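You operate a simulated robot arm through the tools that you are given. There is no shell and no other tool. Be economical: measure what you need, move in short steps, check, and stop when the job is done.

You are at the controls of a simulated robot arm. One attempt, no reset.

## Task
Take the white rowlock and put it on the top of the patch press bench. Take the grey bar with a steel grip from the bare end of the trestle table and put it on the top of the valve bench. Take the black strip with three holes and put it on the open end of the short boat's floor. Stack the black valve labelled "56" from the top of the pump bench on top of the black valve labelled "59". Take the white block on the top of the pump bench and put it away in the grey tray on the strip table. Put the pot marked "empty" from the wooden work shelf of the tall rack on the right end of the top shelf and the pot marked "leak test" on the white number plate there. Do these in any order. Set down upright: what you pick out.

It is judged by the outcome, as a careful person would: the job done as asked, and still so three seconds after it is handed in. It fails if anything else is knocked over, pushed out of place, dropped, spilled or broken.

## Robot
A 7-joint arm with a fingered hand on a trunk, on a base that drives. Base frame: it is fixed to the floor where the robot stands at the start and does not move with it; the origin is under the middle of the robot, x ahead of it, y to its left, z up; the surface under the hand at the start is at about z = 0.62. Units: m, rad, N and s.
With the tool pointing down near the work surface it reaches from about 0.1 to 0.56 m from the robot's upright axis, wherever it stands. Its first joint turns from -2.007 to 2.007 rad. Places, roughly: black strip with three holes [0.5, 0.25, 0.75]; black valve [0.5, 1.25, 0.75]; empty pot, green cup, straight glue pot [3.25, 9.75, 1]; grey bar with a steel grip [0.75, -0.25, 0.75]; grey tray on the strip table (20x18 cm) [-2.38, 6.52, 0.8]; number plate [3.5, 10, 1]; open end of the short boat's floor [0.7, -0.7, 0.6]; right end of the top shelf (15x18 cm) [3.22, 9.76, 1.62]; top of the patch press bench [-2.3, 1.1, 0.8]; top of the valve bench [-2.3, -1, 0.8]; white block (5x5x5 cm) [0.5, 1.6, 0.8]; white rowlock (4x7x11 cm) [0.5, -0.1, 0.7]. Payload 3.1 kg.
Tool frame: the origin (TCP) lies between the finger pads and is the grasp point; the fingertips stand 0.022 m ahead of it; z points along the fingers, y is the line along which they close. Largest opening 0.112 m; the body of the gripper starts 0.06 m behind the TCP. The gripper is a hand of 3 fingers: y runs from the thumb to the fingers, the wrist lies at [0, 0, -0.218] in the tool frame, and closing takes about 1.5 s.
Orientation is that of the tool frame in the base frame, as [roll, pitch, yaw] about the fixed x, y, z axes, in that order (R = Rz(yaw) Ry(pitch) Rx(roll)). With the fingers straight down and closing along the base's y, the tool's x points along the base's -x, its y along +y and its z along -z.

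## Interface
- The arm moves only by the tool apply_moves. Its argument "plan" is one flat list of numbers, 7 for each row, row after row: the shift along the tool's x, y, z in m, then the turn, a rotation vector about the tool's x, y, z in rad, then the finger opening in m, from 0 to 0.112. In form: [tx, ty, tz, wx, wy, wz, grip, tx, ty, tz, wx, wy, wz, grip, ...]. A call has 1 to 10 rows; each row shifts and turns the commanded pose from where the row before left it, along the tool's axes as they then stand. A row lasts 0.2 s, in which the tool goes at most 0.05 m and 0.15 rad; a call with a longer step from one row to the next is refused whole, and so is a gripper value outside its range. Where a pose cannot be reached the arm comes as near as it can. A force on the tool above 40 N (or 10 N above the force at the start of the call, whichever is more), or a blocked arm, ends the call early, and 0.2 s more pass. Each finger travels about 0.108 m/s and halts on what it meets, pressing with about 26 N; the grip force reading is that of the motor and also rises with nothing between the fingers. The clock runs only during rows and for 0.2 s after the last one: add rows that do not move to give the fingers time. The reply holds the time, the measured pose of the TCP, the force on the tool along the base axes, the opening and the grip force, in the units named above and with some noise, with the torque about the TCP (base axes, N m) and any sound that the robot's microphone picked up.
- Cameras (640 x 400 px; columns grow to the right, rows downward): "scene" is now at [0.0108, 0.1301, 1.609]; the picture's right is [-0.31, -0.95, 0.00], its down [-0.76, 0.25, -0.60] and it looks along [0.57, -0.19, -0.80] (base axes); focal length 259 px, centre (320, 200). "wrist" rides on the gripper at [0.066, 0.003, -0.08] in the tool frame; the picture's right is [-0.05, 1.00, 0.00], its down [-0.77, -0.04, -0.64] and it looks along [-0.64, -0.03, 0.77] (tool axes); focal length 275 px, centre (320, 200).
- get_image(camera): a new picture of that camera. The clock stands still meanwhile.
- raise_lower(by): slides the trunk up (or, below 0, down) by that many m; the arm and the scene camera ride with it, the base frame stays. It gives what a move gives, with no picture.
- steer(legs): drives the robot by 1 to 6 legs, each [ahead, left, turn to the left] in m, m and rad, along the robot's own axes; the way and the turn of a leg run together, so that a leg with both is an arc; at most 1.5 m and 3.142 rad a leg. The arm and the cameras ride along, it lands a little off, and it stops where it bumps. It gives what a move gives.
- hand_shape(shape): the hand has 3 fingers and takes this shape, open, in about a second: jaw (thumb against the fingers, like two jaws); tri (thumb and two fingers); tip (a fingertip pinch); poke (one finger out to press); point (the index stretched); flat (the hand flat); cup (the hand cupped); fist (a fist). The gripper value then closes the fingers along that shape, each until it touches; the sizes above hold for jaw. It gives what a move gives, with no picture.
- pan_tilt(pan, tilt): turns the head with the scene camera to pan (to the left, within 2.705 rad either way) and tilt (down, from -0.506 to 1.204), counted from straight ahead of the robot. It gives what a move gives.
- measure_at(camera, pixels): for up to 12 pixels [column, row] of the newest picture of that camera ("zoom" is the newest enlarged one), the place [x, y, z] in the base frame of the surface seen there, good to about 0.002 m. The clock stands still meanwhile.
- inspect(camera, box): a new picture of the part [left, top, right, bottom] of that camera's present view, enlarged. The clock stands still meanwhile.
- close_job(): hands the job in; it is judged then, once.

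Work in short steps. Measure before you move; look again where a grasp or a placing could have gone wrong, and mend it. You have 138 turns and 162 pictures in all, those below and enlarged ones among them. Open the gripper and draw the arm clear of the work before you hand the job in, unless the task says otherwise; then end with one line.

The tools are called after "Emit:" as name(argument=value, ...) on one line, values as JSON. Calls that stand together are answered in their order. apply_moves: Moves the arm, as the interface text tells. Its arguments: {"type":"object","properties":{"plan":{"type":"array","items":{"type":"number"}}},"required":["plan"]} The other tools are called the same way: raise_lower (by) slides the trunk up or down; hand_shape (shape) gives the hand a shape; steer (legs) drives the base; pan_tilt (pan, tilt) turns the head that bears the scene camera; get_image (camera) takes a picture; measure_at (camera, pixels) gives the place of the surface under pixels of a picture; inspect (camera, box) takes an enlarged picture of a part of a camera's view; close_job () hands the job in.

At the start:

```text
t: 0.0
position: [0.4726, -0.1731, 1.0416]
orientation: [3.141, 0.0, -3.14]
force: [1.4, -0.1, 1.2]
ft_torque: [-0.04, 0.02, 0.01]
finger_gap: 0.1119
grasp_force: 0.0
shape: jaw
trunk travel left (down, up): [-0.75, 0.24]
robot x, y, heading: [-0.0012, -0.0002, 0.005]
head pan, tilt: [-0.316, 0.93]
```

scene: 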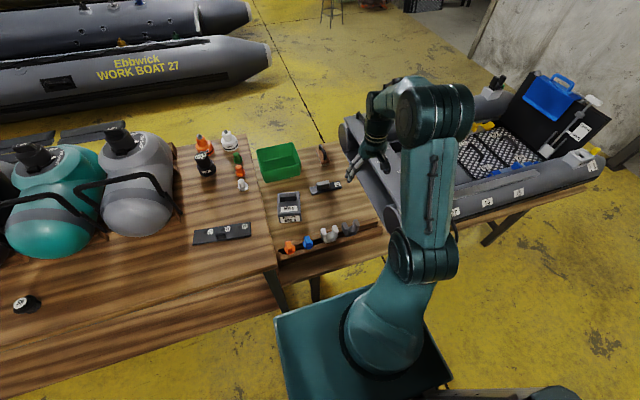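
wrist: 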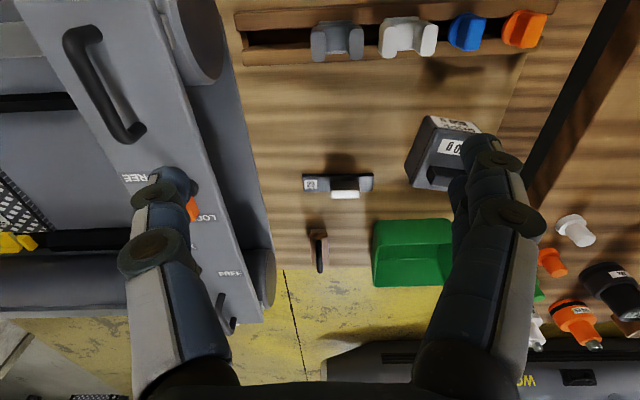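

The scene shows the trestle table with the rowlock rack, the grey bar, the strip and the valves on the left. I enlarge the parts that matter first.

Emit:
inspect(camera="scene", box=[180, 120, 400, 260])

Emit:
inspect(camera="scene", box=[430, 60, 630, 230])

```text
2.86 times, centred on (290, 190) of scene
```

zoom: 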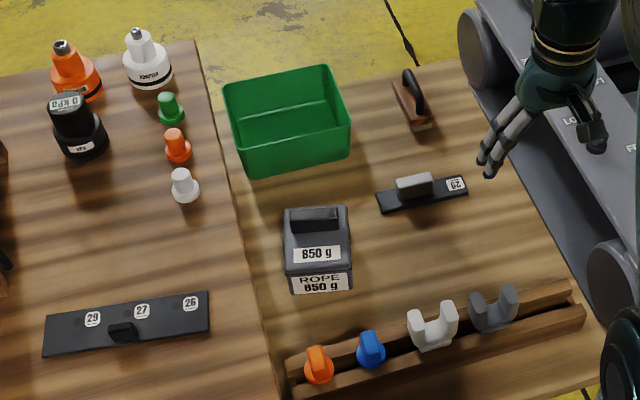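

```text
2.35 times, centred on (530, 145) of scene
```

zoom: 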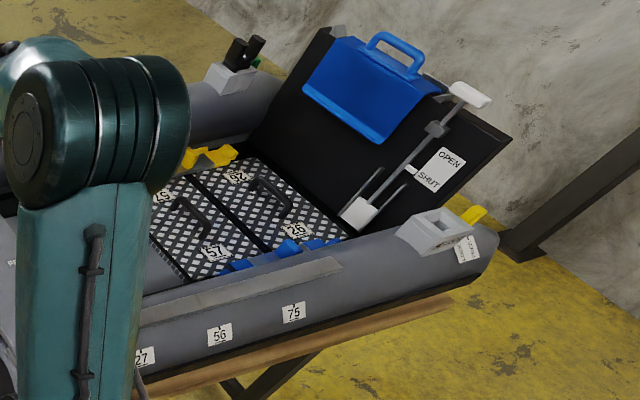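

The zoom shows the white rowlock, the bar with a light grip, and the black strip (29/27/26). I measure these in the scene picture.

Emit:
measure_at(camera="scene", pixels=[[322, 231], [335, 229], [329, 238], [323, 184], [313, 190], [339, 184], [221, 233], [200, 238], [247, 227], [298, 206], [349, 225], [330, 200]])

Emit:
inspect(camera="wrist", box=[280, 0, 560, 200])

```text
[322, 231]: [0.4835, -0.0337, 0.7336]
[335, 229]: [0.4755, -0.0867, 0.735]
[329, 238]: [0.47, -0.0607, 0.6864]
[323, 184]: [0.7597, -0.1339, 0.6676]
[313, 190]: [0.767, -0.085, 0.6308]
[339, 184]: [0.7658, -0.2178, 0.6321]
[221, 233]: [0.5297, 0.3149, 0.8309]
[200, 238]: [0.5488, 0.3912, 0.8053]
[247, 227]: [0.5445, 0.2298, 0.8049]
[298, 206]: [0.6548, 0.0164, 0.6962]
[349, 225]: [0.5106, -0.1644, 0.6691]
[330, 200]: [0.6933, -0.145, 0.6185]
```

```text
2.00 times, centred on (420, 100) of wrist
```

zoom: 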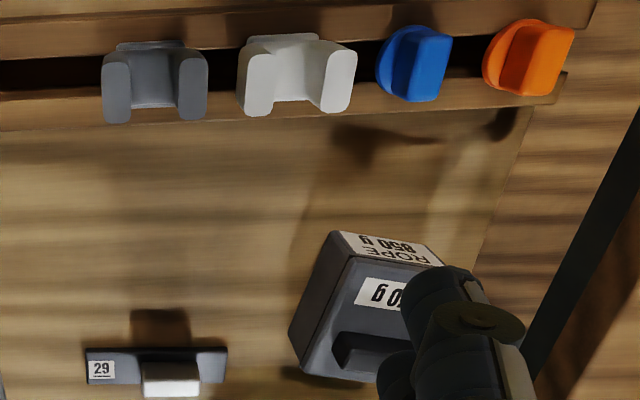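

I look down at the base front and the table edge to see how much room there is to drive ahead, and right at the boat.

Emit:
pan_tilt(pan=0.3, tilt=1.15)

Emit:
get_image(camera="scene")

Emit:
pan_tilt(pan=-1.0, tilt=0.9)

Emit:
get_image(camera="scene")

```text
t: 1.0
position: [0.4746, -0.1743, 1.042]
orientation: [3.141, 0.001, 3.142]
force: [0.1, 0.1, 0.1]
ft_torque: [-0.03, 0.0, 0.0]
finger_gap: 0.1122
grasp_force: 0.1
shape: jaw
trunk travel left (down, up): [-0.75, 0.24]
robot x, y, heading: [0.0005, 0.0001, -0.003]
head pan, tilt: [0.3, 1.15]
```

```text
156 pictures are left
```

scene: 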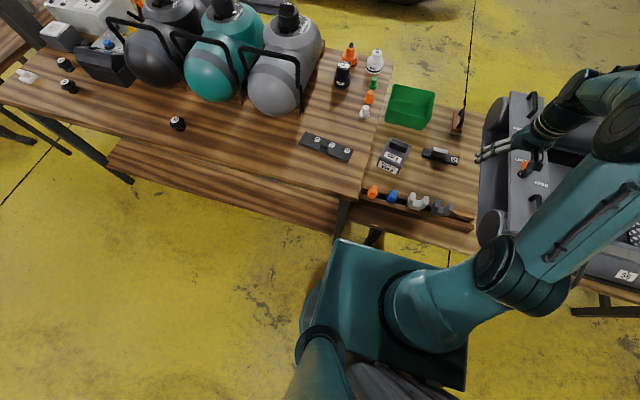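

```text
t: 2.5
position: [0.4757, -0.1744, 1.042]
orientation: [-3.14, 0.0, 3.141]
force: [-0.2, 0.2, 0.0]
ft_torque: [-0.02, 0.02, 0.02]
finger_gap: 0.1119
grasp_force: 0.2
shape: jaw
trunk travel left (down, up): [-0.75, 0.24]
robot x, y, heading: [-0.0007, 0.0045, -0.001]
head pan, tilt: [-1.0, 0.901]
```

```text
155 pictures are left
```

scene: 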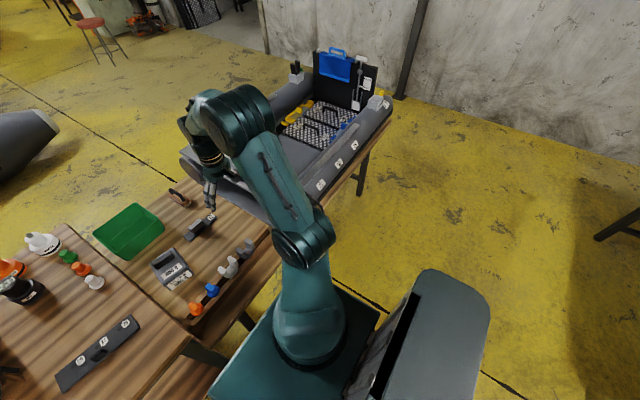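

I measure the arm's base plate, table edges and boat points in this picture.

Emit:
measure_at(camera="scene", pixels=[[245, 370], [350, 300], [205, 325], [268, 238], [190, 338], [230, 310], [232, 185], [300, 178], [360, 150], [345, 185], [248, 324], [180, 160]])

Emit:
inspect(camera="scene", box=[170, 40, 410, 230])

```text
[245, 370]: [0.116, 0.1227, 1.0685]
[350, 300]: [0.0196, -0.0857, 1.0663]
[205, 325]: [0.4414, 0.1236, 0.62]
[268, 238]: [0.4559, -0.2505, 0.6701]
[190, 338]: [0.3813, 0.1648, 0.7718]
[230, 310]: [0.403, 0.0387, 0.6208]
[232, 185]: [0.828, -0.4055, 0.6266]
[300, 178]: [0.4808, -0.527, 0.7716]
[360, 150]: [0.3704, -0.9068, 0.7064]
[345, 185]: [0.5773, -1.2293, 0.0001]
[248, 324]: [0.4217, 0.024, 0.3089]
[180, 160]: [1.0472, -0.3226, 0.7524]
```

```text
2.11 times, centred on (290, 135) of scene
```

zoom: 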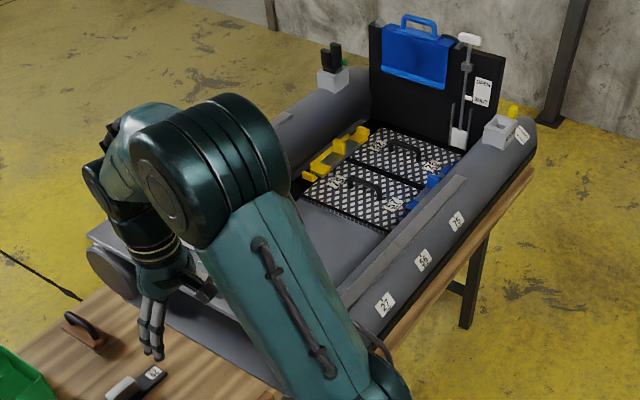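

I check the base's footprint relative to the table from above.

Emit:
pan_tilt(pan=0.9, tilt=1.2)

Emit:
get_image(camera="scene")

```text
t: 4.3
position: [0.4749, -0.1736, 1.0409]
orientation: [3.141, -0.001, 3.142]
force: [-0.7, 0.5, 0.1]
ft_torque: [-0.03, 0.03, -0.01]
finger_gap: 0.1118
grasp_force: 0.1
shape: jaw
trunk travel left (down, up): [-0.75, 0.24]
robot x, y, heading: [-0.0003, -0.0036, 0.0]
head pan, tilt: [0.901, 1.201]
```

```text
153 pictures are left
```

scene: 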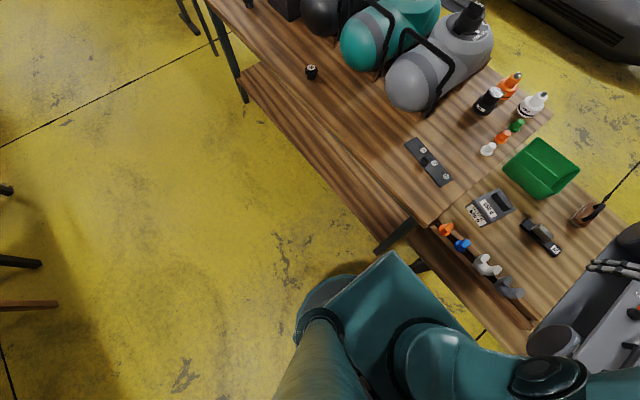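

Emit:
measure_at(camera="scene", pixels=[[318, 295], [345, 285], [303, 318], [365, 170], [380, 215], [390, 240], [415, 265], [428, 163], [412, 145], [446, 180], [420, 170], [437, 155]])

Emit:
inspect(camera="scene", box=[280, 220, 480, 345])

```text
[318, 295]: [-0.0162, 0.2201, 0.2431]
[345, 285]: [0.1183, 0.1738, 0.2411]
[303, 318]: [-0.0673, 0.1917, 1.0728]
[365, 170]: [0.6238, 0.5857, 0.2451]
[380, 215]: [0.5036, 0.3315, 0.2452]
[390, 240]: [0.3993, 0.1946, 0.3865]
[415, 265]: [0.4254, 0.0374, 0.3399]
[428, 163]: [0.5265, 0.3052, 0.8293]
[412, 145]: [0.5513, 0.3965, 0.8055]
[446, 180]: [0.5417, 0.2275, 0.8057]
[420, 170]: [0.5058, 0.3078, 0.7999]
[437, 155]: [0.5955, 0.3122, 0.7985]
```

```text
3.20 times, centred on (380, 282) of scene
```

zoom: 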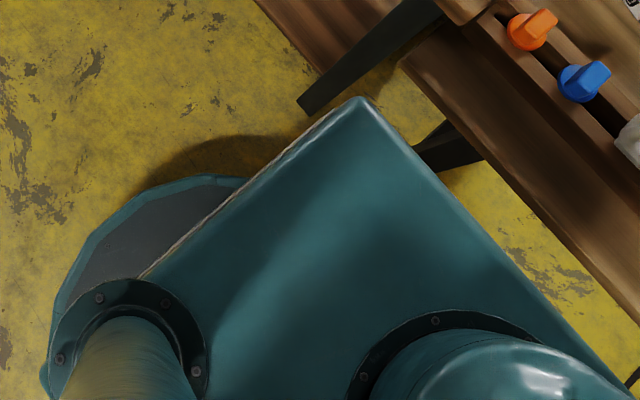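

The base is a disc of about 0.22 m radius, with table legs near x≈0.4. I start with the rowlock (top about z 0.735, centre about (0.48,-0.06)), moving above it and turning the hand to close along x.

Emit:
apply_moves(plan=[0, 0.038, 0.04, 0, 0, 0.15, 0.112, 0, 0.0, 0.04, 0, 0, 0.15, 0.112, 0, 0, 0.04, 0, 0, 0.15, 0.112, 0, 0, 0.0, 0, 0, 0.15, 0.112, 0, 0, 0, 0, 0, 0.15, 0.112, 0, 0, 0, 0, 0, 0.15, 0.112, 0, 0, 0, 0, 0, 0.15, 0.112, 0, 0, 0, 0, 0, 0.15, 0.112, 0, 0, 0, 0, 0, 0.15, 0.112, 0, 0, 0, 0, 0, 0.15, 0.112])

Emit:
apply_moves(plan=[0.04, 0, 0, 0, 0, 0.0708, 0.112, 0.035, 0, 0, 0, 0, 0, 0.112, 0, 0, 0, 0, 0, 0, 0.112])

Emit:
get_image(camera="wrist")

```text
refused: row 1 steps farther than a row can; nothing moved
```

```text
t: 5.2
position: [0.3997, -0.1715, 1.0428]
orientation: [3.141, -0.001, 3.071]
force: [0.0, -0.7, 0.4]
ft_torque: [0.0, 0.02, 0.03]
finger_gap: 0.112
grasp_force: 0.1
shape: jaw
trunk travel left (down, up): [-0.75, 0.24]
robot x, y, heading: [-0.0036, -0.0003, -0.001]
head pan, tilt: [0.901, 1.201]
```

```text
151 pictures are left
```

wrist: 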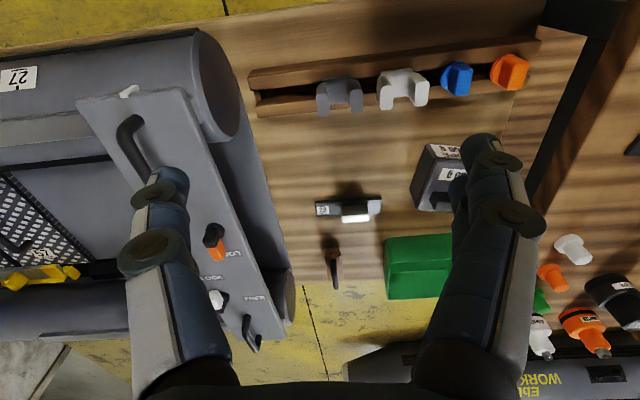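

The first call was refused for step size, and only the second moved the arm. I redo this with smaller steps: shift above the rowlock, then rotate.

Emit:
apply_moves(plan=[-0.024, 0.0385, 0, 0, 0, 0, 0.112, -0.024, 0.0385, 0, 0, 0, 0, 0.112, -0.024, 0.0385, 0, 0, 0, 0, 0.112, 0, 0, 0.0, 0, 0, 0.149, 0.112, 0, 0, 0, 0, 0, 0.149, 0.112, 0, 0, 0, 0, 0, 0.149, 0.112, 0, 0, 0, 0, 0, 0.149, 0.112, 0, 0, 0, 0, 0, 0.149, 0.112, 0, 0, 0, 0, 0, 0.149, 0.112, 0, 0, 0, 0, 0, 0.149, 0.112])

Emit:
apply_moves(plan=[0, 0, 0.045, 0, 0, 0.149, 0.112, 0, 0, 0.045, 0, 0, 0.149, 0.112, 0, 0, 0.045, 0, 0, 0.149, 0.112, 0, 0, 0.045, 0, 0, 0.01, 0.112, 0, 0, 0, 0, 0, 0, 0.112])

Emit:
get_image(camera="wrist")

```text
t: 7.3
position: [0.4797, -0.0609, 1.042]
orientation: [-3.14, 0.001, 2.025]
force: [0.4, -0.2, 0.6]
ft_torque: [-0.02, -0.02, 0.0]
finger_gap: 0.1119
grasp_force: 0.0
shape: jaw
trunk travel left (down, up): [-0.75, 0.24]
robot x, y, heading: [-0.0004, 0.0008, 0.004]
head pan, tilt: [0.901, 1.201]
```

```text
t: 8.6
position: [0.4789, -0.0616, 0.8629]
orientation: [3.139, 0.0, 1.569]
force: [-0.1, 0.1, 0.5]
ft_torque: [-0.01, 0.0, 0.02]
finger_gap: 0.1118
grasp_force: 0.0
shape: jaw
trunk travel left (down, up): [-0.75, 0.24]
robot x, y, heading: [0.0014, 0.0009, 0.003]
head pan, tilt: [0.901, 1.201]
```

```text
150 pictures are left
```

wrist: 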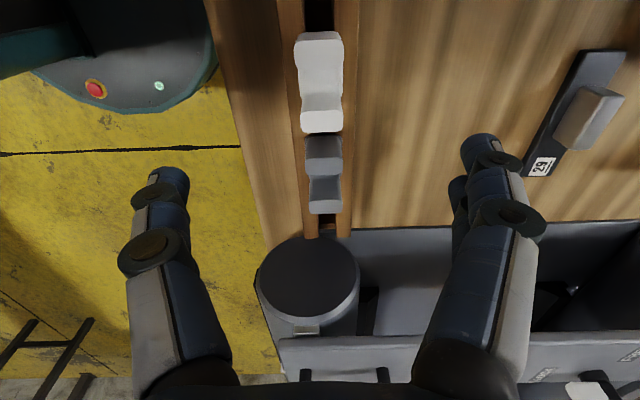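

The hand is aligned above the white rowlock (about (321,82) in the wrist picture). I measure its arms, crossbar and rails.

Emit:
measure_at(camera="wrist", pixels=[[321, 40], [322, 72], [322, 120], [303, 120], [340, 120], [322, 95], [313, 145], [322, 155], [322, 205], [288, 90], [352, 90], [322, 110]])

Emit:
inspect(camera="wrist", box=[240, 10, 400, 110])

```text
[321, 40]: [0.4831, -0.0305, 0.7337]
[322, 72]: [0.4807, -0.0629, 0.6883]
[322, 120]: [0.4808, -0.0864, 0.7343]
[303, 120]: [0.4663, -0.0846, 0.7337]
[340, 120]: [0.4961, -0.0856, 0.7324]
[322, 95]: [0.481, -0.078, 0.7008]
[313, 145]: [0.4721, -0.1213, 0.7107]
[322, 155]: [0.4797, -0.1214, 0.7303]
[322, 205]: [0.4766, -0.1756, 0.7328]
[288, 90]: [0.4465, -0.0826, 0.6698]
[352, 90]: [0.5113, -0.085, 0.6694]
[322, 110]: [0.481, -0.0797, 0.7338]
```

```text
4.00 times, centred on (320, 60) of wrist
```

zoom: 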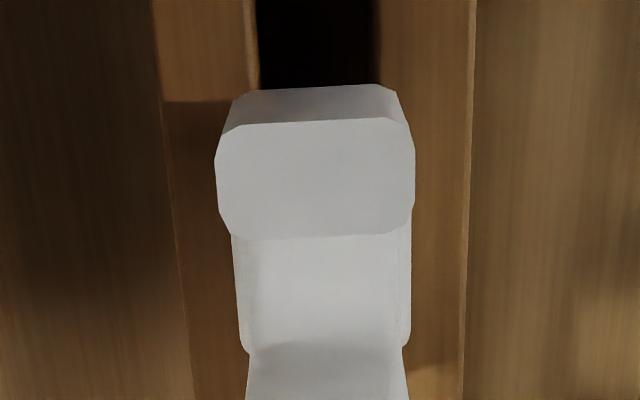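

The crossbar top is z 0.688, arm tops 0.734 and rails 0.67. I descend to TCP about z 0.698 with the opening narrowed, then close gently along x.

Emit:
apply_moves(plan=[0, 0.002, 0.045, 0, 0, 0, 0.1, 0, 0, 0.045, 0, 0, 0, 0.09, 0, 0, 0.045, 0, 0, 0, 0.08, 0, 0, 0.028, 0, 0, 0, 0.075, 0, 0, 0, 0, 0, 0, 0.075])

Emit:
apply_moves(plan=[0, 0, 0, 0, 0, 0, 0.02, 0, 0, 0, 0, 0, 0, 0.02, 0, 0, 0, 0, 0, 0, 0.02, 0, 0, 0, 0, 0, 0, 0.02, 0, 0, 0, 0, 0, 0, 0.02])

Emit:
get_image(camera="wrist")

```text
t: 9.8
position: [0.4828, -0.0633, 0.6984]
orientation: [-3.141, 0.0, 1.57]
force: [0.2, 0.7, 0.0]
ft_torque: [0.02, -0.02, 0.04]
finger_gap: 0.0754
grasp_force: 0.1
shape: jaw
trunk travel left (down, up): [-0.75, 0.24]
robot x, y, heading: [-0.003, 0.0022, 0.001]
head pan, tilt: [0.901, 1.201]
```

```text
t: 10.9
position: [0.4824, -0.063, 0.6985]
orientation: [-3.141, -0.001, 1.57]
force: [-0.7, 0.2, 0.4]
ft_torque: [0.01, 0.05, -0.02]
finger_gap: 0.0336
grasp_force: 26.3
shape: jaw
trunk travel left (down, up): [-0.75, 0.24]
robot x, y, heading: [0.0034, -0.0029, -0.0]
head pan, tilt: [0.901, 1.201]
```

```text
148 pictures are left
```

wrist: 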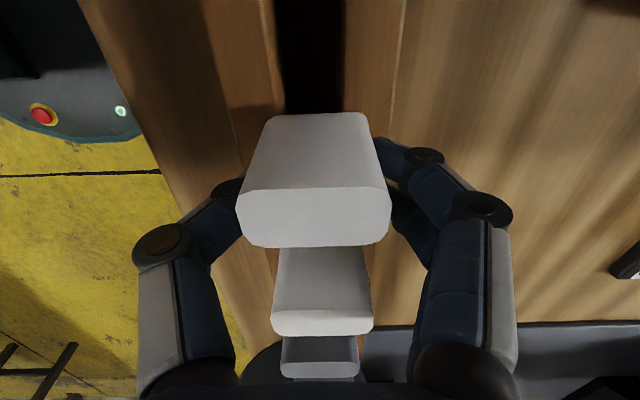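

The fingers hold the rowlock at 34 mm with 26 N. I lift it straight up out of the slot.

Emit:
apply_moves(plan=[0, 0, -0.02, 0, 0, 0, 0.02, 0, 0, -0.03, 0, 0, 0, 0.02, 0, 0, -0.04, 0, 0, 0, 0.02, 0, 0, -0.045, 0, 0, 0, 0.02, 0, 0, -0.045, 0, 0, 0, 0.02, 0, 0, -0.045, 0, 0, 0, 0.02, 0, 0, 0, 0, 0, 0, 0.02])

Emit:
get_image(camera="wrist")

Emit:
get_image(camera="scene")

```text
t: 12.6
position: [0.4819, -0.0601, 0.9247]
orientation: [-3.139, -0.002, 1.571]
force: [0.4, -1.1, -0.2]
ft_torque: [0.05, -0.03, -0.01]
finger_gap: 0.0158
grasp_force: 25.6
shape: jaw
trunk travel left (down, up): [-0.75, 0.24]
robot x, y, heading: [-0.0007, -0.0013, 0.003]
head pan, tilt: [0.901, 1.201]
```

```text
147 pictures are left
```

wrist: 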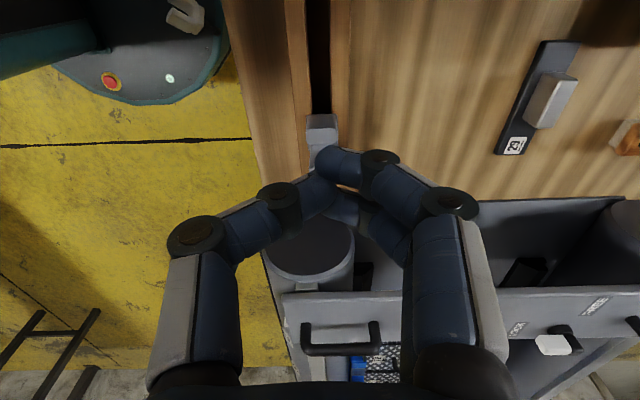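

```text
146 pictures are left
```

scene: 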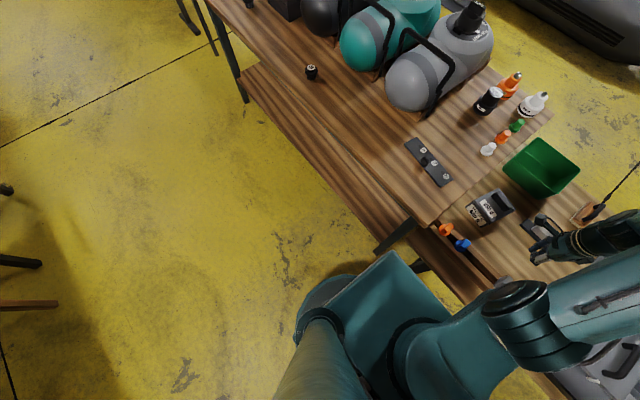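

The rowlock slipped out and now seems to lie on the robot's own base, at (185,15) in the wrist view. I locate it there.

Emit:
measure_at(camera="wrist", pixels=[[185, 15], [170, 15], [192, 5], [200, 20], [188, 32], [180, 40], [150, 60]])

Emit:
inspect(camera="wrist", box=[80, 0, 240, 100])

```text
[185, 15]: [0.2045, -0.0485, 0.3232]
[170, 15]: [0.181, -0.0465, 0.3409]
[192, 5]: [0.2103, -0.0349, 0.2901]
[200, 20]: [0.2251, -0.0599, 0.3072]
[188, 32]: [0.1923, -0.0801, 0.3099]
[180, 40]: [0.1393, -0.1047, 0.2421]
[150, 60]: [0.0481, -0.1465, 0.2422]
```

```text
4.00 times, centred on (160, 50) of wrist
```

zoom: 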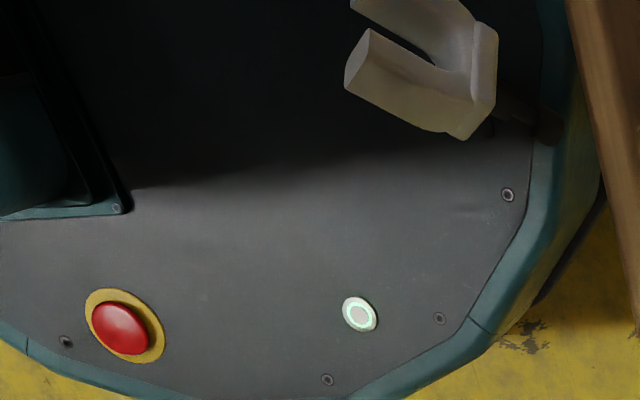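

The rowlock lies on the base disc near (0.2,-0.05,0.3), leaning. I open the hand and move it left and back to see the rowlock better with the wrist camera.

Emit:
apply_moves(plan=[0.04, -0.022, -0.01, 0, 0, 0, 0.1, 0.042, -0.022, 0, 0, 0, 0, 0.112, 0.042, -0.022, 0, 0, 0, 0, 0.112, 0.042, -0.022, 0, 0, 0, 0, 0.112, 0.042, -0.022, 0, 0, 0, 0, 0.112, 0.042, -0.022, 0, 0, 0, 0, 0.112, 0, 0, 0, 0, 0, 0, 0.112])

Emit:
get_image(camera="wrist")

```text
t: 14.2
position: [0.3508, 0.1899, 0.9333]
orientation: [3.141, 0.002, 1.572]
force: [0.4, -0.4, -0.2]
ft_torque: [0.0, 0.04, 0.02]
finger_gap: 0.112
grasp_force: 0.0
shape: jaw
trunk travel left (down, up): [-0.75, 0.24]
robot x, y, heading: [-0.0003, 0.002, -0.004]
head pan, tilt: [0.901, 1.201]
```

```text
144 pictures are left
```

wrist: 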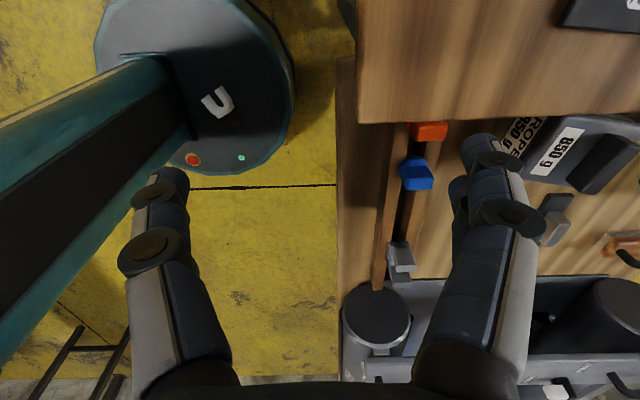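

Emit:
inspect(camera="wrist", box=[176, 70, 256, 130])

Emit:
measure_at(camera="wrist", pixels=[[208, 101], [218, 90], [222, 110], [229, 95], [215, 113], [230, 105], [205, 97], [213, 105], [250, 110], [195, 120], [165, 70], [290, 70]])

```text
6.67 times, centred on (216, 100) of wrist
```

zoom: 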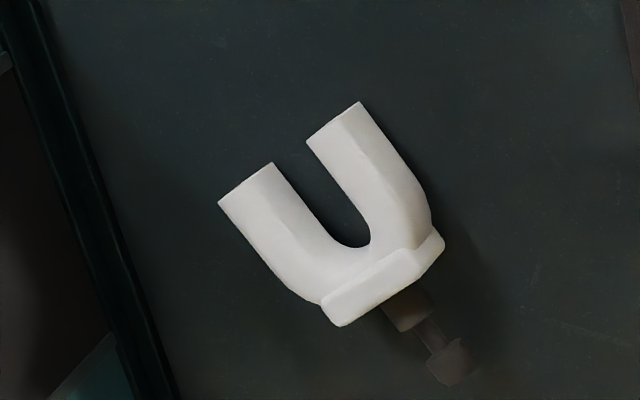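

```text
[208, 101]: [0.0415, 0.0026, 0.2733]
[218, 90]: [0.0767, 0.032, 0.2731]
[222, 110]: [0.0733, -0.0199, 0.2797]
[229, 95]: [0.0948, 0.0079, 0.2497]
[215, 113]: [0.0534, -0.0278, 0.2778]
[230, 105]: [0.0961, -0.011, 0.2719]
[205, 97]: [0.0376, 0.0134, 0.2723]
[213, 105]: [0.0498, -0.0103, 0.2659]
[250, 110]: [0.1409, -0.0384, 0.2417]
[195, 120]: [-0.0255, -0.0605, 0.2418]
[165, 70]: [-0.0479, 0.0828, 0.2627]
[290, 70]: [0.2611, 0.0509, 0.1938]
```

It has come to rest lying flat on the base disc at about (0.07,0,0.275), with arms pointing +y and stem toward (0.115,-0.06). I back the robot 0.6 m clear of the table so the arm can reach down in front, then look again.

Emit:
steer(legs=[[-0.6, 0, 0]])

Emit:
get_image(camera="wrist")

```text
t: 17.6
position: [-0.2532, 0.1892, 0.9346]
orientation: [-3.142, -0.001, 1.566]
force: [-0.9, 0.6, -0.2]
ft_torque: [0.01, -0.02, 0.0]
finger_gap: 0.1119
grasp_force: 0.1
shape: jaw
trunk travel left (down, up): [-0.75, 0.24]
robot x, y, heading: [-0.6021, 0.0019, -0.003]
head pan, tilt: [0.901, 1.201]
```

```text
142 pictures are left
```

wrist: 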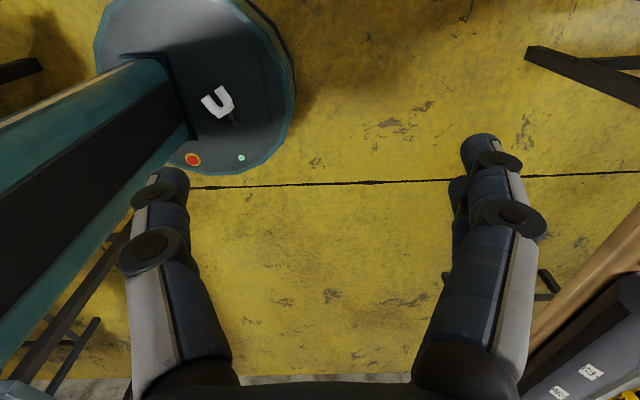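

The rowlock rode along unmoved. I measure it again and lower the hand in front of the base.

Emit:
measure_at(camera="wrist", pixels=[[205, 97], [218, 90], [222, 112], [226, 111], [231, 106], [220, 117], [236, 122], [240, 125]])

Emit:
apply_moves(plan=[-0.019, 0, 0.04, 0, 0, 0, 0.112, -0.019, 0, 0.04, 0, 0, 0, 0.112, -0.019, 0, 0.04, 0, 0, 0, 0.112, -0.019, 0, 0.04, 0, 0, 0, 0.112, -0.019, 0, 0.04, 0, 0, 0, 0.112, -0.019, 0, 0.04, 0, 0, 0, 0.112, -0.019, 0, 0.04, 0, 0, 0, 0.112, -0.019, 0, 0.04, 0, 0, 0, 0.112, -0.019, 0, 0.04, 0, 0, 0, 0.112, -0.019, 0, 0.04, 0, 0, 0, 0.112])

Emit:
get_image(camera="wrist")

```text
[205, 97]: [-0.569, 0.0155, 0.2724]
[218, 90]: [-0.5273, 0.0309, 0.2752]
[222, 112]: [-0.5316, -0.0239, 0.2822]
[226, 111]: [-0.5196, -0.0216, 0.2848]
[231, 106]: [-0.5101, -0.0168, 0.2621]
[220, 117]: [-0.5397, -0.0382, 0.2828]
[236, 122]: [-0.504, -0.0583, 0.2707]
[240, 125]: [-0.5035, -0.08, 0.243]
```

```text
t: 19.8
position: [-0.2574, -0.0009, 0.5333]
orientation: [-3.141, -0.002, 1.565]
force: [0.1, 0.7, -0.2]
ft_torque: [-0.02, 0.0, 0.0]
finger_gap: 0.1118
grasp_force: 0.0
shape: jaw
trunk travel left (down, up): [-0.75, 0.24]
robot x, y, heading: [-0.6061, -0.0012, -0.005]
head pan, tilt: [0.901, 1.201]
```

```text
141 pictures are left
```

wrist: 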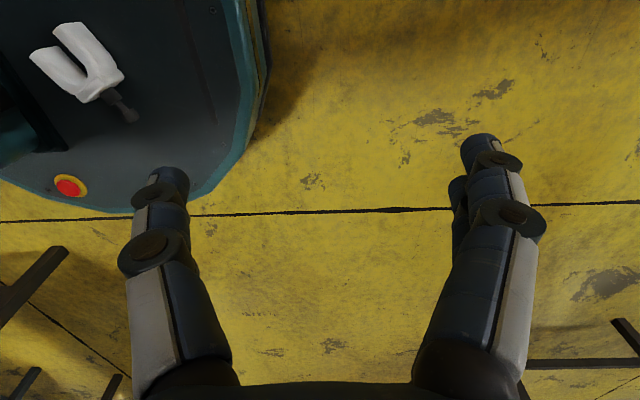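

The arm reaches down well. I measure the rowlock precisely from this closer view (about (75,62)).

Emit:
inspect(camera="wrist", box=[10, 0, 170, 140])

Emit:
measure_at(camera="wrist", pixels=[[35, 58], [62, 32], [75, 90], [112, 62], [98, 80], [112, 95], [130, 118], [50, 75], [95, 45], [84, 78]])

```text
2.86 times, centred on (90, 70) of wrist
```

zoom: 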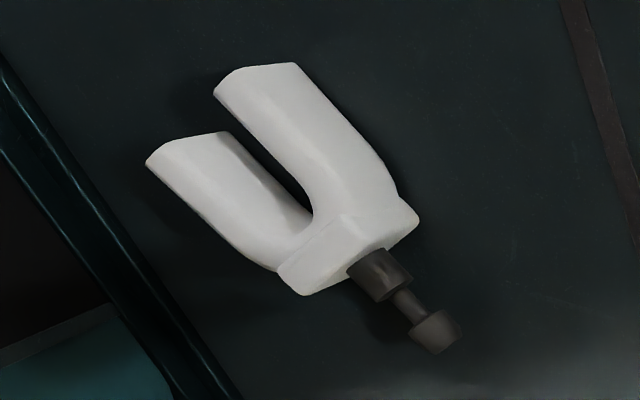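

```text
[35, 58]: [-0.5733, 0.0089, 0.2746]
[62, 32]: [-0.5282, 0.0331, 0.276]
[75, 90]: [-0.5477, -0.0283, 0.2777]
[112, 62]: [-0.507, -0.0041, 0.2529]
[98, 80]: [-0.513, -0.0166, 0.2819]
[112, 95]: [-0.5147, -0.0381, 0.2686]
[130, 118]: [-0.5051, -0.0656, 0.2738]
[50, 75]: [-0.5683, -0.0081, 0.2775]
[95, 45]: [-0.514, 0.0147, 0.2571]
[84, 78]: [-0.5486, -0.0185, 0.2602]
```

Axis of the rowlock: up direction about (-0.48,0.875), grip centre about (-0.540,0.002). I turn the hand by -0.51 rad and move in above it.

Emit:
apply_moves(plan=[0, 0, 0, 0, 0, -0.13, 0.112, 0, 0, 0, 0, 0, -0.13, 0.112, 0, 0, 0, 0, 0, -0.125, 0.112, 0, 0, 0, 0, 0, -0.125, 0.112, 0.02, -0.0352, 0.0, 0, 0, 0, 0.112, 0.02, -0.0352, 0.01, 0, 0, 0, 0.112, 0.02, -0.0352, 0.015, 0, 0, 0, 0.112, 0.02, -0.0352, 0.02, 0, 0, 0, 0.112])

Emit:
apply_moves(plan=[0.02, -0.0352, 0.02, 0, 0, 0, 0.112, 0.02, -0.0352, 0.02, 0, 0, 0, 0.112, 0.02, -0.0352, 0.02, 0, 0, 0, 0.112, 0, 0, 0, 0, 0, 0, 0.112])

Emit:
get_image(camera="wrist")

```text
t: 21.6
position: [-0.4096, 0.0021, 0.51]
orientation: [-3.141, -0.001, 2.075]
force: [0.4, -0.9, -0.6]
ft_torque: [-0.02, 0.0, -0.02]
finger_gap: 0.1117
grasp_force: 0.2
shape: jaw
out of reach, approached as far as the arm can: row 8
trunk travel left (down, up): [-0.75, 0.24]
robot x, y, heading: [-0.6041, 0.0019, -0.007]
head pan, tilt: [0.901, 1.201]
```

```text
t: 22.6
position: [-0.4724, -0.0124, 0.5402]
orientation: [-3.139, 0.0, 2.076]
force: [-0.4, 0.3, 0.3]
ft_torque: [-0.04, 0.01, 0.01]
finger_gap: 0.1118
grasp_force: 0.1
shape: jaw
out of reach, approached as far as the arm can: row 1, 2, 3
trunk travel left (down, up): [-0.75, 0.24]
robot x, y, heading: [-0.606, 0.0028, -0.006]
head pan, tilt: [0.901, 1.201]
```

```text
139 pictures are left
```

wrist: 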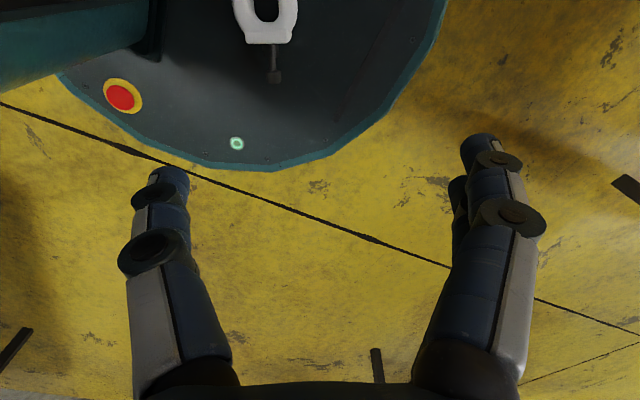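

The low target was out of reach from this trunk height. I lower the trunk 0.15 m (the hand goes to about z 0.39, still above the rowlock).

Emit:
raise_lower(by=-0.15)

Emit:
apply_moves(plan=[0.01, -0.02, -0.02, 0, 0, 0, 0.112, 0.01, -0.02, 0, 0, 0, 0, 0.112])

```text
t: 24.3
position: [-0.4717, -0.0134, 0.3911]
orientation: [3.142, 0.001, 2.075]
force: [0.3, 0.4, 1.1]
ft_torque: [0.03, -0.02, 0.0]
finger_gap: 0.112
grasp_force: 0.0
shape: jaw
trunk travel left (down, up): [-0.6, 0.39]
robot x, y, heading: [-0.6031, 0.0016, -0.006]
head pan, tilt: [0.901, 1.201]
```

```text
t: 24.9
position: [-0.5051, -0.0256, 0.4128]
orientation: [-3.141, -0.004, 2.074]
force: [0.3, -1.6, 0.3]
ft_torque: [0.04, -0.01, 0.01]
finger_gap: 0.1121
grasp_force: 0.0
shape: jaw
out of reach, approached as far as the arm can: row 2
trunk travel left (down, up): [-0.6, 0.39]
robot x, y, heading: [-0.6053, 0.0036, -0.007]
head pan, tilt: [0.901, 1.201]
```

The limit is the inner radius (0.1 m). I tilt the hand 30° about its closing axis so the wrist lies further out, toward the rowlock's stem side.

Emit:
apply_moves(plan=[0, 0, 0, 0, 0.13, 0, 0.112, 0, 0, 0, 0, 0.13, 0, 0.112, 0, 0, 0, 0, 0.13, 0, 0.112, 0, 0, 0, 0, 0.134, 0, 0.112, 0, 0, 0, 0, 0, 0, 0.112])

Emit:
get_image(camera="wrist")

```text
t: 26.1
position: [-0.5053, -0.0243, 0.4123]
orientation: [-3.14, -0.525, 2.075]
force: [-0.4, 0.1, 0.5]
ft_torque: [0.03, 0.01, 0.0]
finger_gap: 0.1121
grasp_force: 0.0
shape: jaw
trunk travel left (down, up): [-0.6, 0.39]
robot x, y, heading: [-0.6071, 0.0003, -0.004]
head pan, tilt: [0.901, 1.201]
```

```text
138 pictures are left
```

wrist: 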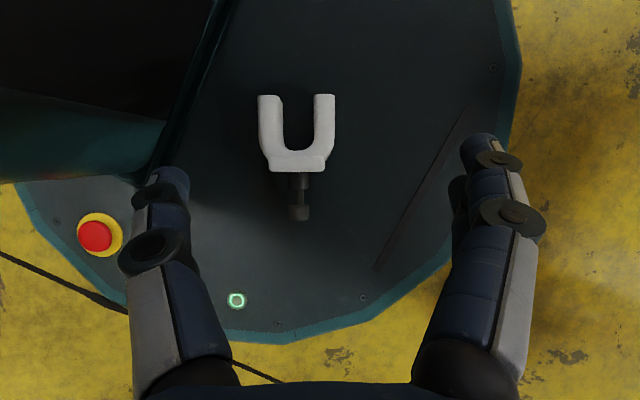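

Now the rowlock is clearly seen, upright in the picture at (298,135). I measure its arms and stem.

Emit:
measure_at(camera="wrist", pixels=[[270, 98], [324, 97], [263, 130], [333, 127], [270, 130], [327, 128], [298, 162], [299, 213], [273, 164], [325, 162], [298, 120], [230, 130]])

Emit:
inspect(camera="wrist", box=[238, 80, 358, 230])

```text
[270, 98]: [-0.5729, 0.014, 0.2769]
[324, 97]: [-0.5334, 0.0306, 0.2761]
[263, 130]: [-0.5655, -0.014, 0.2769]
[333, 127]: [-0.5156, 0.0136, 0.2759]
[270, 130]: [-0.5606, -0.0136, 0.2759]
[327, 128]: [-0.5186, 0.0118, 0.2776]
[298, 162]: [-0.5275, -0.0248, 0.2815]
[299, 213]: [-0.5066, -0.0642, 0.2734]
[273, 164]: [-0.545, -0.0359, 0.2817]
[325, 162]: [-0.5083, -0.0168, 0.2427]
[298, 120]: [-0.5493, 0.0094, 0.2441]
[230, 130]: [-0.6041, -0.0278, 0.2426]
```

```text
2.67 times, centred on (298, 155) of wrist
```

zoom: 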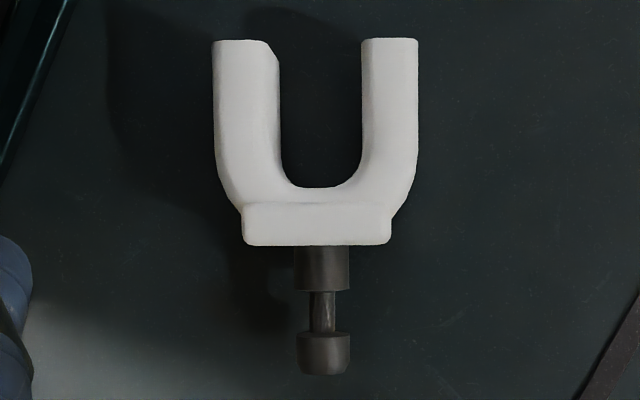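

Outer arm width is about 58 mm and centre (-0.542,0.002). I lower the tilted hand so the pads straddle the arms at TCP z about 0.270.

Emit:
apply_moves(plan=[-0.0089, -0.00485, 0.0359, 0, 0, 0, 0.112, -0.0089, -0.00485, 0.0359, 0, 0, 0, 0.112, -0.0089, -0.00485, 0.0359, 0, 0, 0, 0.112, -0.0045, -0.0024, 0.018, 0, 0, 0, 0.112, 0, 0, 0, 0, 0, 0, 0.112])

Emit:
get_image(camera="wrist")

```text
t: 27.3
position: [-0.5166, -0.0171, 0.3878]
orientation: [-3.14, -0.526, 2.075]
force: [0.0, 0.2, -0.1]
ft_torque: [0.01, 0.02, 0.03]
finger_gap: 0.1118
grasp_force: 0.1
shape: jaw
out of reach, approached as far as the arm can: row 1, 2, 3, 4
trunk travel left (down, up): [-0.6, 0.39]
robot x, y, heading: [-0.6055, 0.0031, -0.001]
head pan, tilt: [0.901, 1.201]
```

```text
136 pictures are left
```

wrist: 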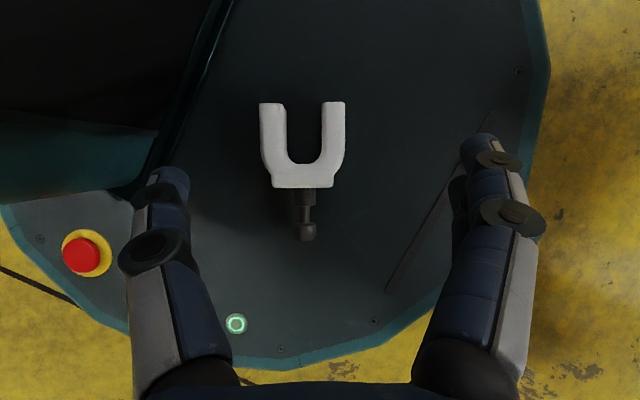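

Again limited by reach downward. I lower the trunk another 0.09 m and then adjust horizontally.

Emit:
raise_lower(by=-0.09)

Emit:
apply_moves(plan=[0.025, -0.013, 0.0, 0, 0, 0, 0.112, 0, 0, 0, 0, 0, 0, 0.112])

```text
t: 28.6
position: [-0.5179, -0.0185, 0.2965]
orientation: [-3.139, -0.525, 2.076]
force: [-0.2, 0.3, -0.5]
ft_torque: [-0.02, 0.02, 0.02]
finger_gap: 0.1121
grasp_force: 0.0
shape: jaw
trunk travel left (down, up): [-0.51, 0.48]
robot x, y, heading: [-0.6059, 0.0005, -0.005]
head pan, tilt: [0.901, 1.201]
```

```text
t: 29.2
position: [-0.5357, -0.0046, 0.3089]
orientation: [-3.141, -0.524, 2.075]
force: [-1.0, 0.3, 0.4]
ft_torque: [0.02, -0.03, 0.01]
finger_gap: 0.1117
grasp_force: 0.1
shape: jaw
trunk travel left (down, up): [-0.51, 0.48]
robot x, y, heading: [-0.6041, 0.0009, -0.008]
head pan, tilt: [0.901, 1.201]
```

Nearly centred. I lower the trunk 0.037 m to grasp height and make the small remaining shift.

Emit:
raise_lower(by=-0.034)

Emit:
apply_moves(plan=[0.006, -0.002, 0.004, 0, 0, 0, 0.112, 0, 0, 0, 0, 0, 0, 0.112])

Emit:
get_image(camera="wrist")

```text
t: 29.9
position: [-0.5376, -0.0048, 0.2755]
orientation: [-3.14, -0.525, 2.073]
force: [0.3, 1.0, -0.6]
ft_torque: [0.05, 0.01, 0.02]
finger_gap: 0.1118
grasp_force: 0.0
shape: jaw
trunk travel left (down, up): [-0.476, 0.514]
robot x, y, heading: [-0.6052, 0.0043, -0.007]
head pan, tilt: [0.901, 1.201]
```

```text
t: 30.5
position: [-0.543, 0.0022, 0.2747]
orientation: [-3.14, -0.523, 2.074]
force: [0.3, 0.2, -0.5]
ft_torque: [-0.02, -0.03, 0.0]
finger_gap: 0.112
grasp_force: 0.1
shape: jaw
trunk travel left (down, up): [-0.476, 0.514]
robot x, y, heading: [-0.6034, 0.0034, -0.01]
head pan, tilt: [0.901, 1.201]
```

```text
135 pictures are left
```

wrist: 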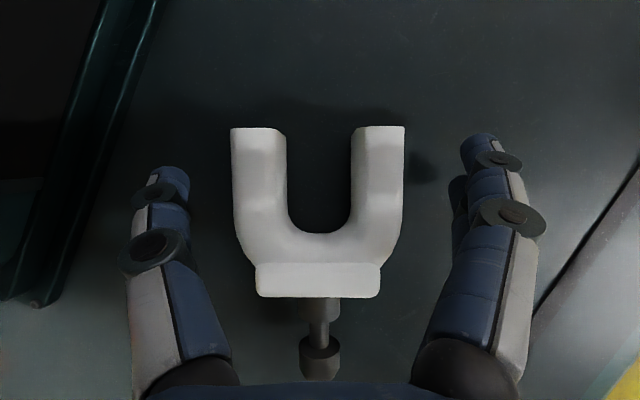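

Well straddled. I go 6 mm further in and close.

Emit:
apply_moves(plan=[-0.002, 0, 0.006, 0, 0, 0, 0.112, 0, 0, 0, 0, 0, 0, 0.045, 0, 0, 0, 0, 0, 0, 0.045, 0, 0, 0, 0, 0, 0, 0.045, 0, 0, 0, 0, 0, 0, 0.045, 0, 0, 0, 0, 0, 0, 0.045])

Emit:
get_image(camera="wrist")

```text
t: 31.9
position: [-0.5425, 0.0005, 0.2748]
orientation: [-3.141, -0.523, 2.075]
force: [0.5, 0.1, 0.7]
ft_torque: [0.04, -0.03, -0.02]
finger_gap: 0.06
grasp_force: 26.1
shape: jaw
out of reach, approached as far as the arm can: row 1
trunk travel left (down, up): [-0.476, 0.514]
robot x, y, heading: [-0.6037, 0.0007, -0.007]
head pan, tilt: [0.901, 1.201]
```

```text
134 pictures are left
```

wrist: 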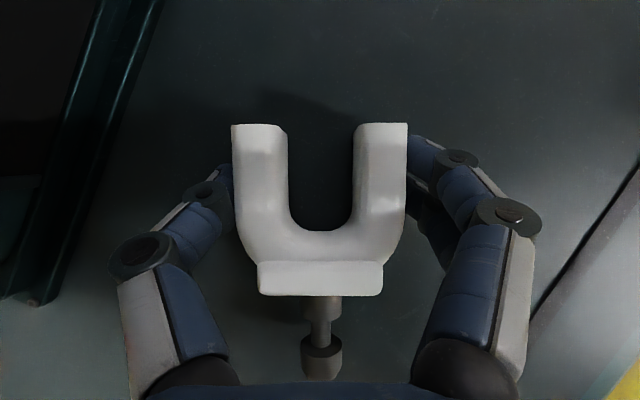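

Closed on 60 mm with 26 N. I lift gently with the trunk 0.05 m and check.

Emit:
raise_lower(by=0.05)

Emit:
get_image(camera="wrist")

```text
t: 32.9
position: [-0.542, 0.0002, 0.3252]
orientation: [-3.137, -0.526, 2.074]
force: [0.1, -1.1, -1.5]
ft_torque: [-0.01, 0.01, 0.0]
finger_gap: 0.0598
grasp_force: 25.8
shape: jaw
trunk travel left (down, up): [-0.526, 0.464]
robot x, y, heading: [-0.6058, 0.0017, -0.005]
head pan, tilt: [0.901, 1.201]
```

```text
133 pictures are left
```

wrist: 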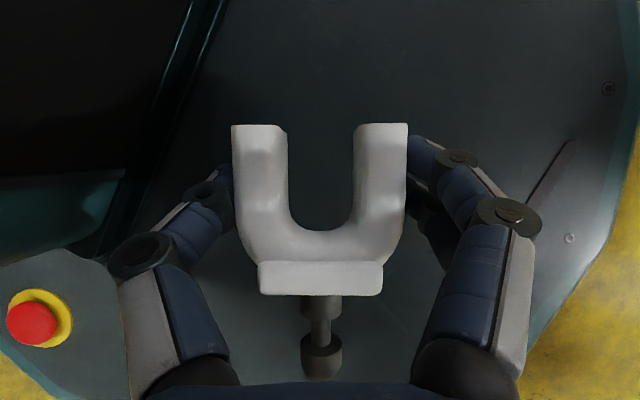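

It is held firmly, lying level. I draw it out forward from the base and raise the trunk for travel.

Emit:
apply_moves(plan=[-0.019, 0.0394, -0.0109, 0, 0, 0, 0.045, -0.019, 0.0394, -0.0109, 0, 0, 0, 0.045, -0.019, 0.0394, -0.0109, 0, 0, 0, 0.045, -0.019, 0.0394, -0.0109, 0, 0, 0, 0.045, -0.019, 0.0394, -0.0109, 0, 0, 0, 0.045, -0.019, 0.0394, -0.0109, 0, 0, 0, 0.045])

Emit:
raise_lower(by=0.5)

Emit:
pan_tilt(pan=2.6, tilt=0.4)

Emit:
get_image(camera="scene")

Emit:
get_image(camera="wrist")

```text
t: 34.3
position: [-0.2877, -0.0023, 0.3307]
orientation: [-3.138, -0.526, 2.072]
force: [-0.6, 0.2, -1.0]
ft_torque: [-0.02, -0.02, -0.04]
finger_gap: 0.0594
grasp_force: 25.9
shape: jaw
out of reach, approached as far as the arm can: row 6
trunk travel left (down, up): [-0.526, 0.464]
robot x, y, heading: [-0.606, -0.0003, -0.005]
head pan, tilt: [0.901, 1.201]
```

```text
refused: 0.5 is not a number from -0.4 to 0.4
```

```text
t: 36.0
position: [-0.2895, -0.003, 0.3318]
orientation: [-3.14, -0.527, 2.073]
force: [-0.8, -0.2, -1.4]
ft_torque: [0.03, 0.05, -0.05]
finger_gap: 0.0594
grasp_force: 26.1
shape: jaw
trunk travel left (down, up): [-0.526, 0.464]
robot x, y, heading: [-0.6052, -0.0011, -0.006]
head pan, tilt: [2.601, 0.4]
```

```text
132 pictures are left
```

scene: 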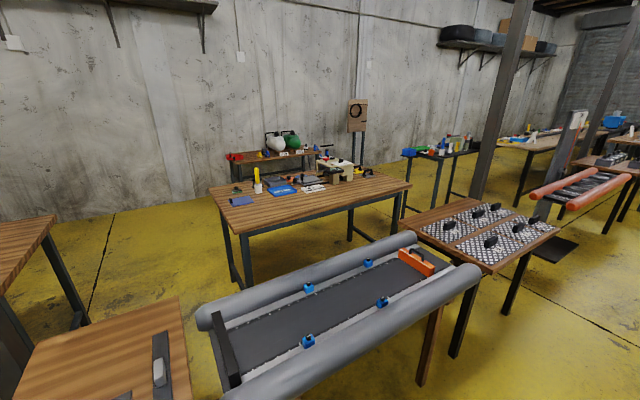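

```text
131 pictures are left
```

wrist: 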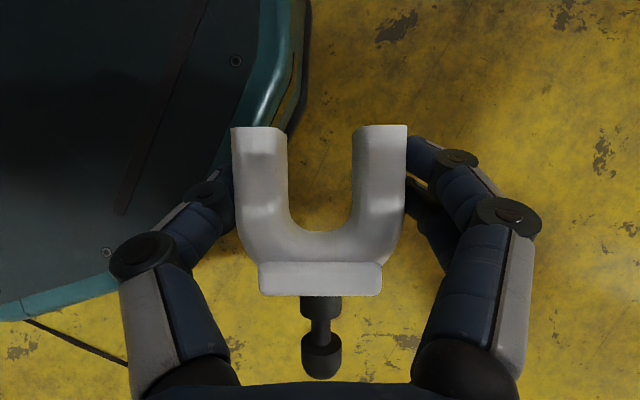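

I measure the benches seen behind: the wood bench at (310,195), the small one at (100,340), the boat and others.

Emit:
measure_at(camera="scene", pixels=[[320, 210], [243, 230], [410, 187], [215, 190], [100, 340], [160, 300], [30, 245], [340, 290], [470, 220], [400, 270], [210, 330], [350, 178]])

Emit:
inspect(camera="scene", box=[190, 120, 430, 270])

Emit:
raise_lower(by=0.36)

```text
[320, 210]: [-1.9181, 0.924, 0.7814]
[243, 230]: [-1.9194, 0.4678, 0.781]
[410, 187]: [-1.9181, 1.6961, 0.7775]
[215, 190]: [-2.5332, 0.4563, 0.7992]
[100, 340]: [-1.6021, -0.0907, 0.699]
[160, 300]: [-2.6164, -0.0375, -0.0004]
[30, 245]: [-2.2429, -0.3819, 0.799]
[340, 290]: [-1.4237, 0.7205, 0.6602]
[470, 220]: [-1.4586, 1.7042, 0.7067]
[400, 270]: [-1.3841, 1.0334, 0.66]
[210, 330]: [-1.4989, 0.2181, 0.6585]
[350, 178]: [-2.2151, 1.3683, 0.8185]
```

```text
2.67 times, centred on (310, 195) of scene
```

zoom: 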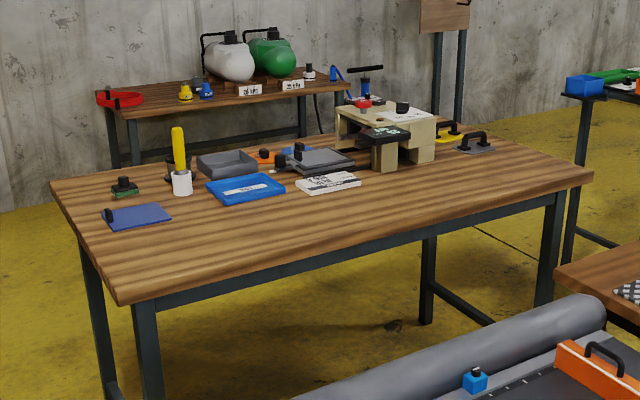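

```text
t: 39.5
position: [-0.2883, -0.0035, 0.6909]
orientation: [-3.14, -0.526, 2.072]
force: [-2.2, -0.5, -1.5]
ft_torque: [-0.01, 0.02, 0.02]
finger_gap: 0.059
grasp_force: 26.2
shape: jaw
trunk travel left (down, up): [-0.886, 0.104]
robot x, y, heading: [-0.6046, 0.0022, -0.003]
head pan, tilt: [2.601, 0.4]
```

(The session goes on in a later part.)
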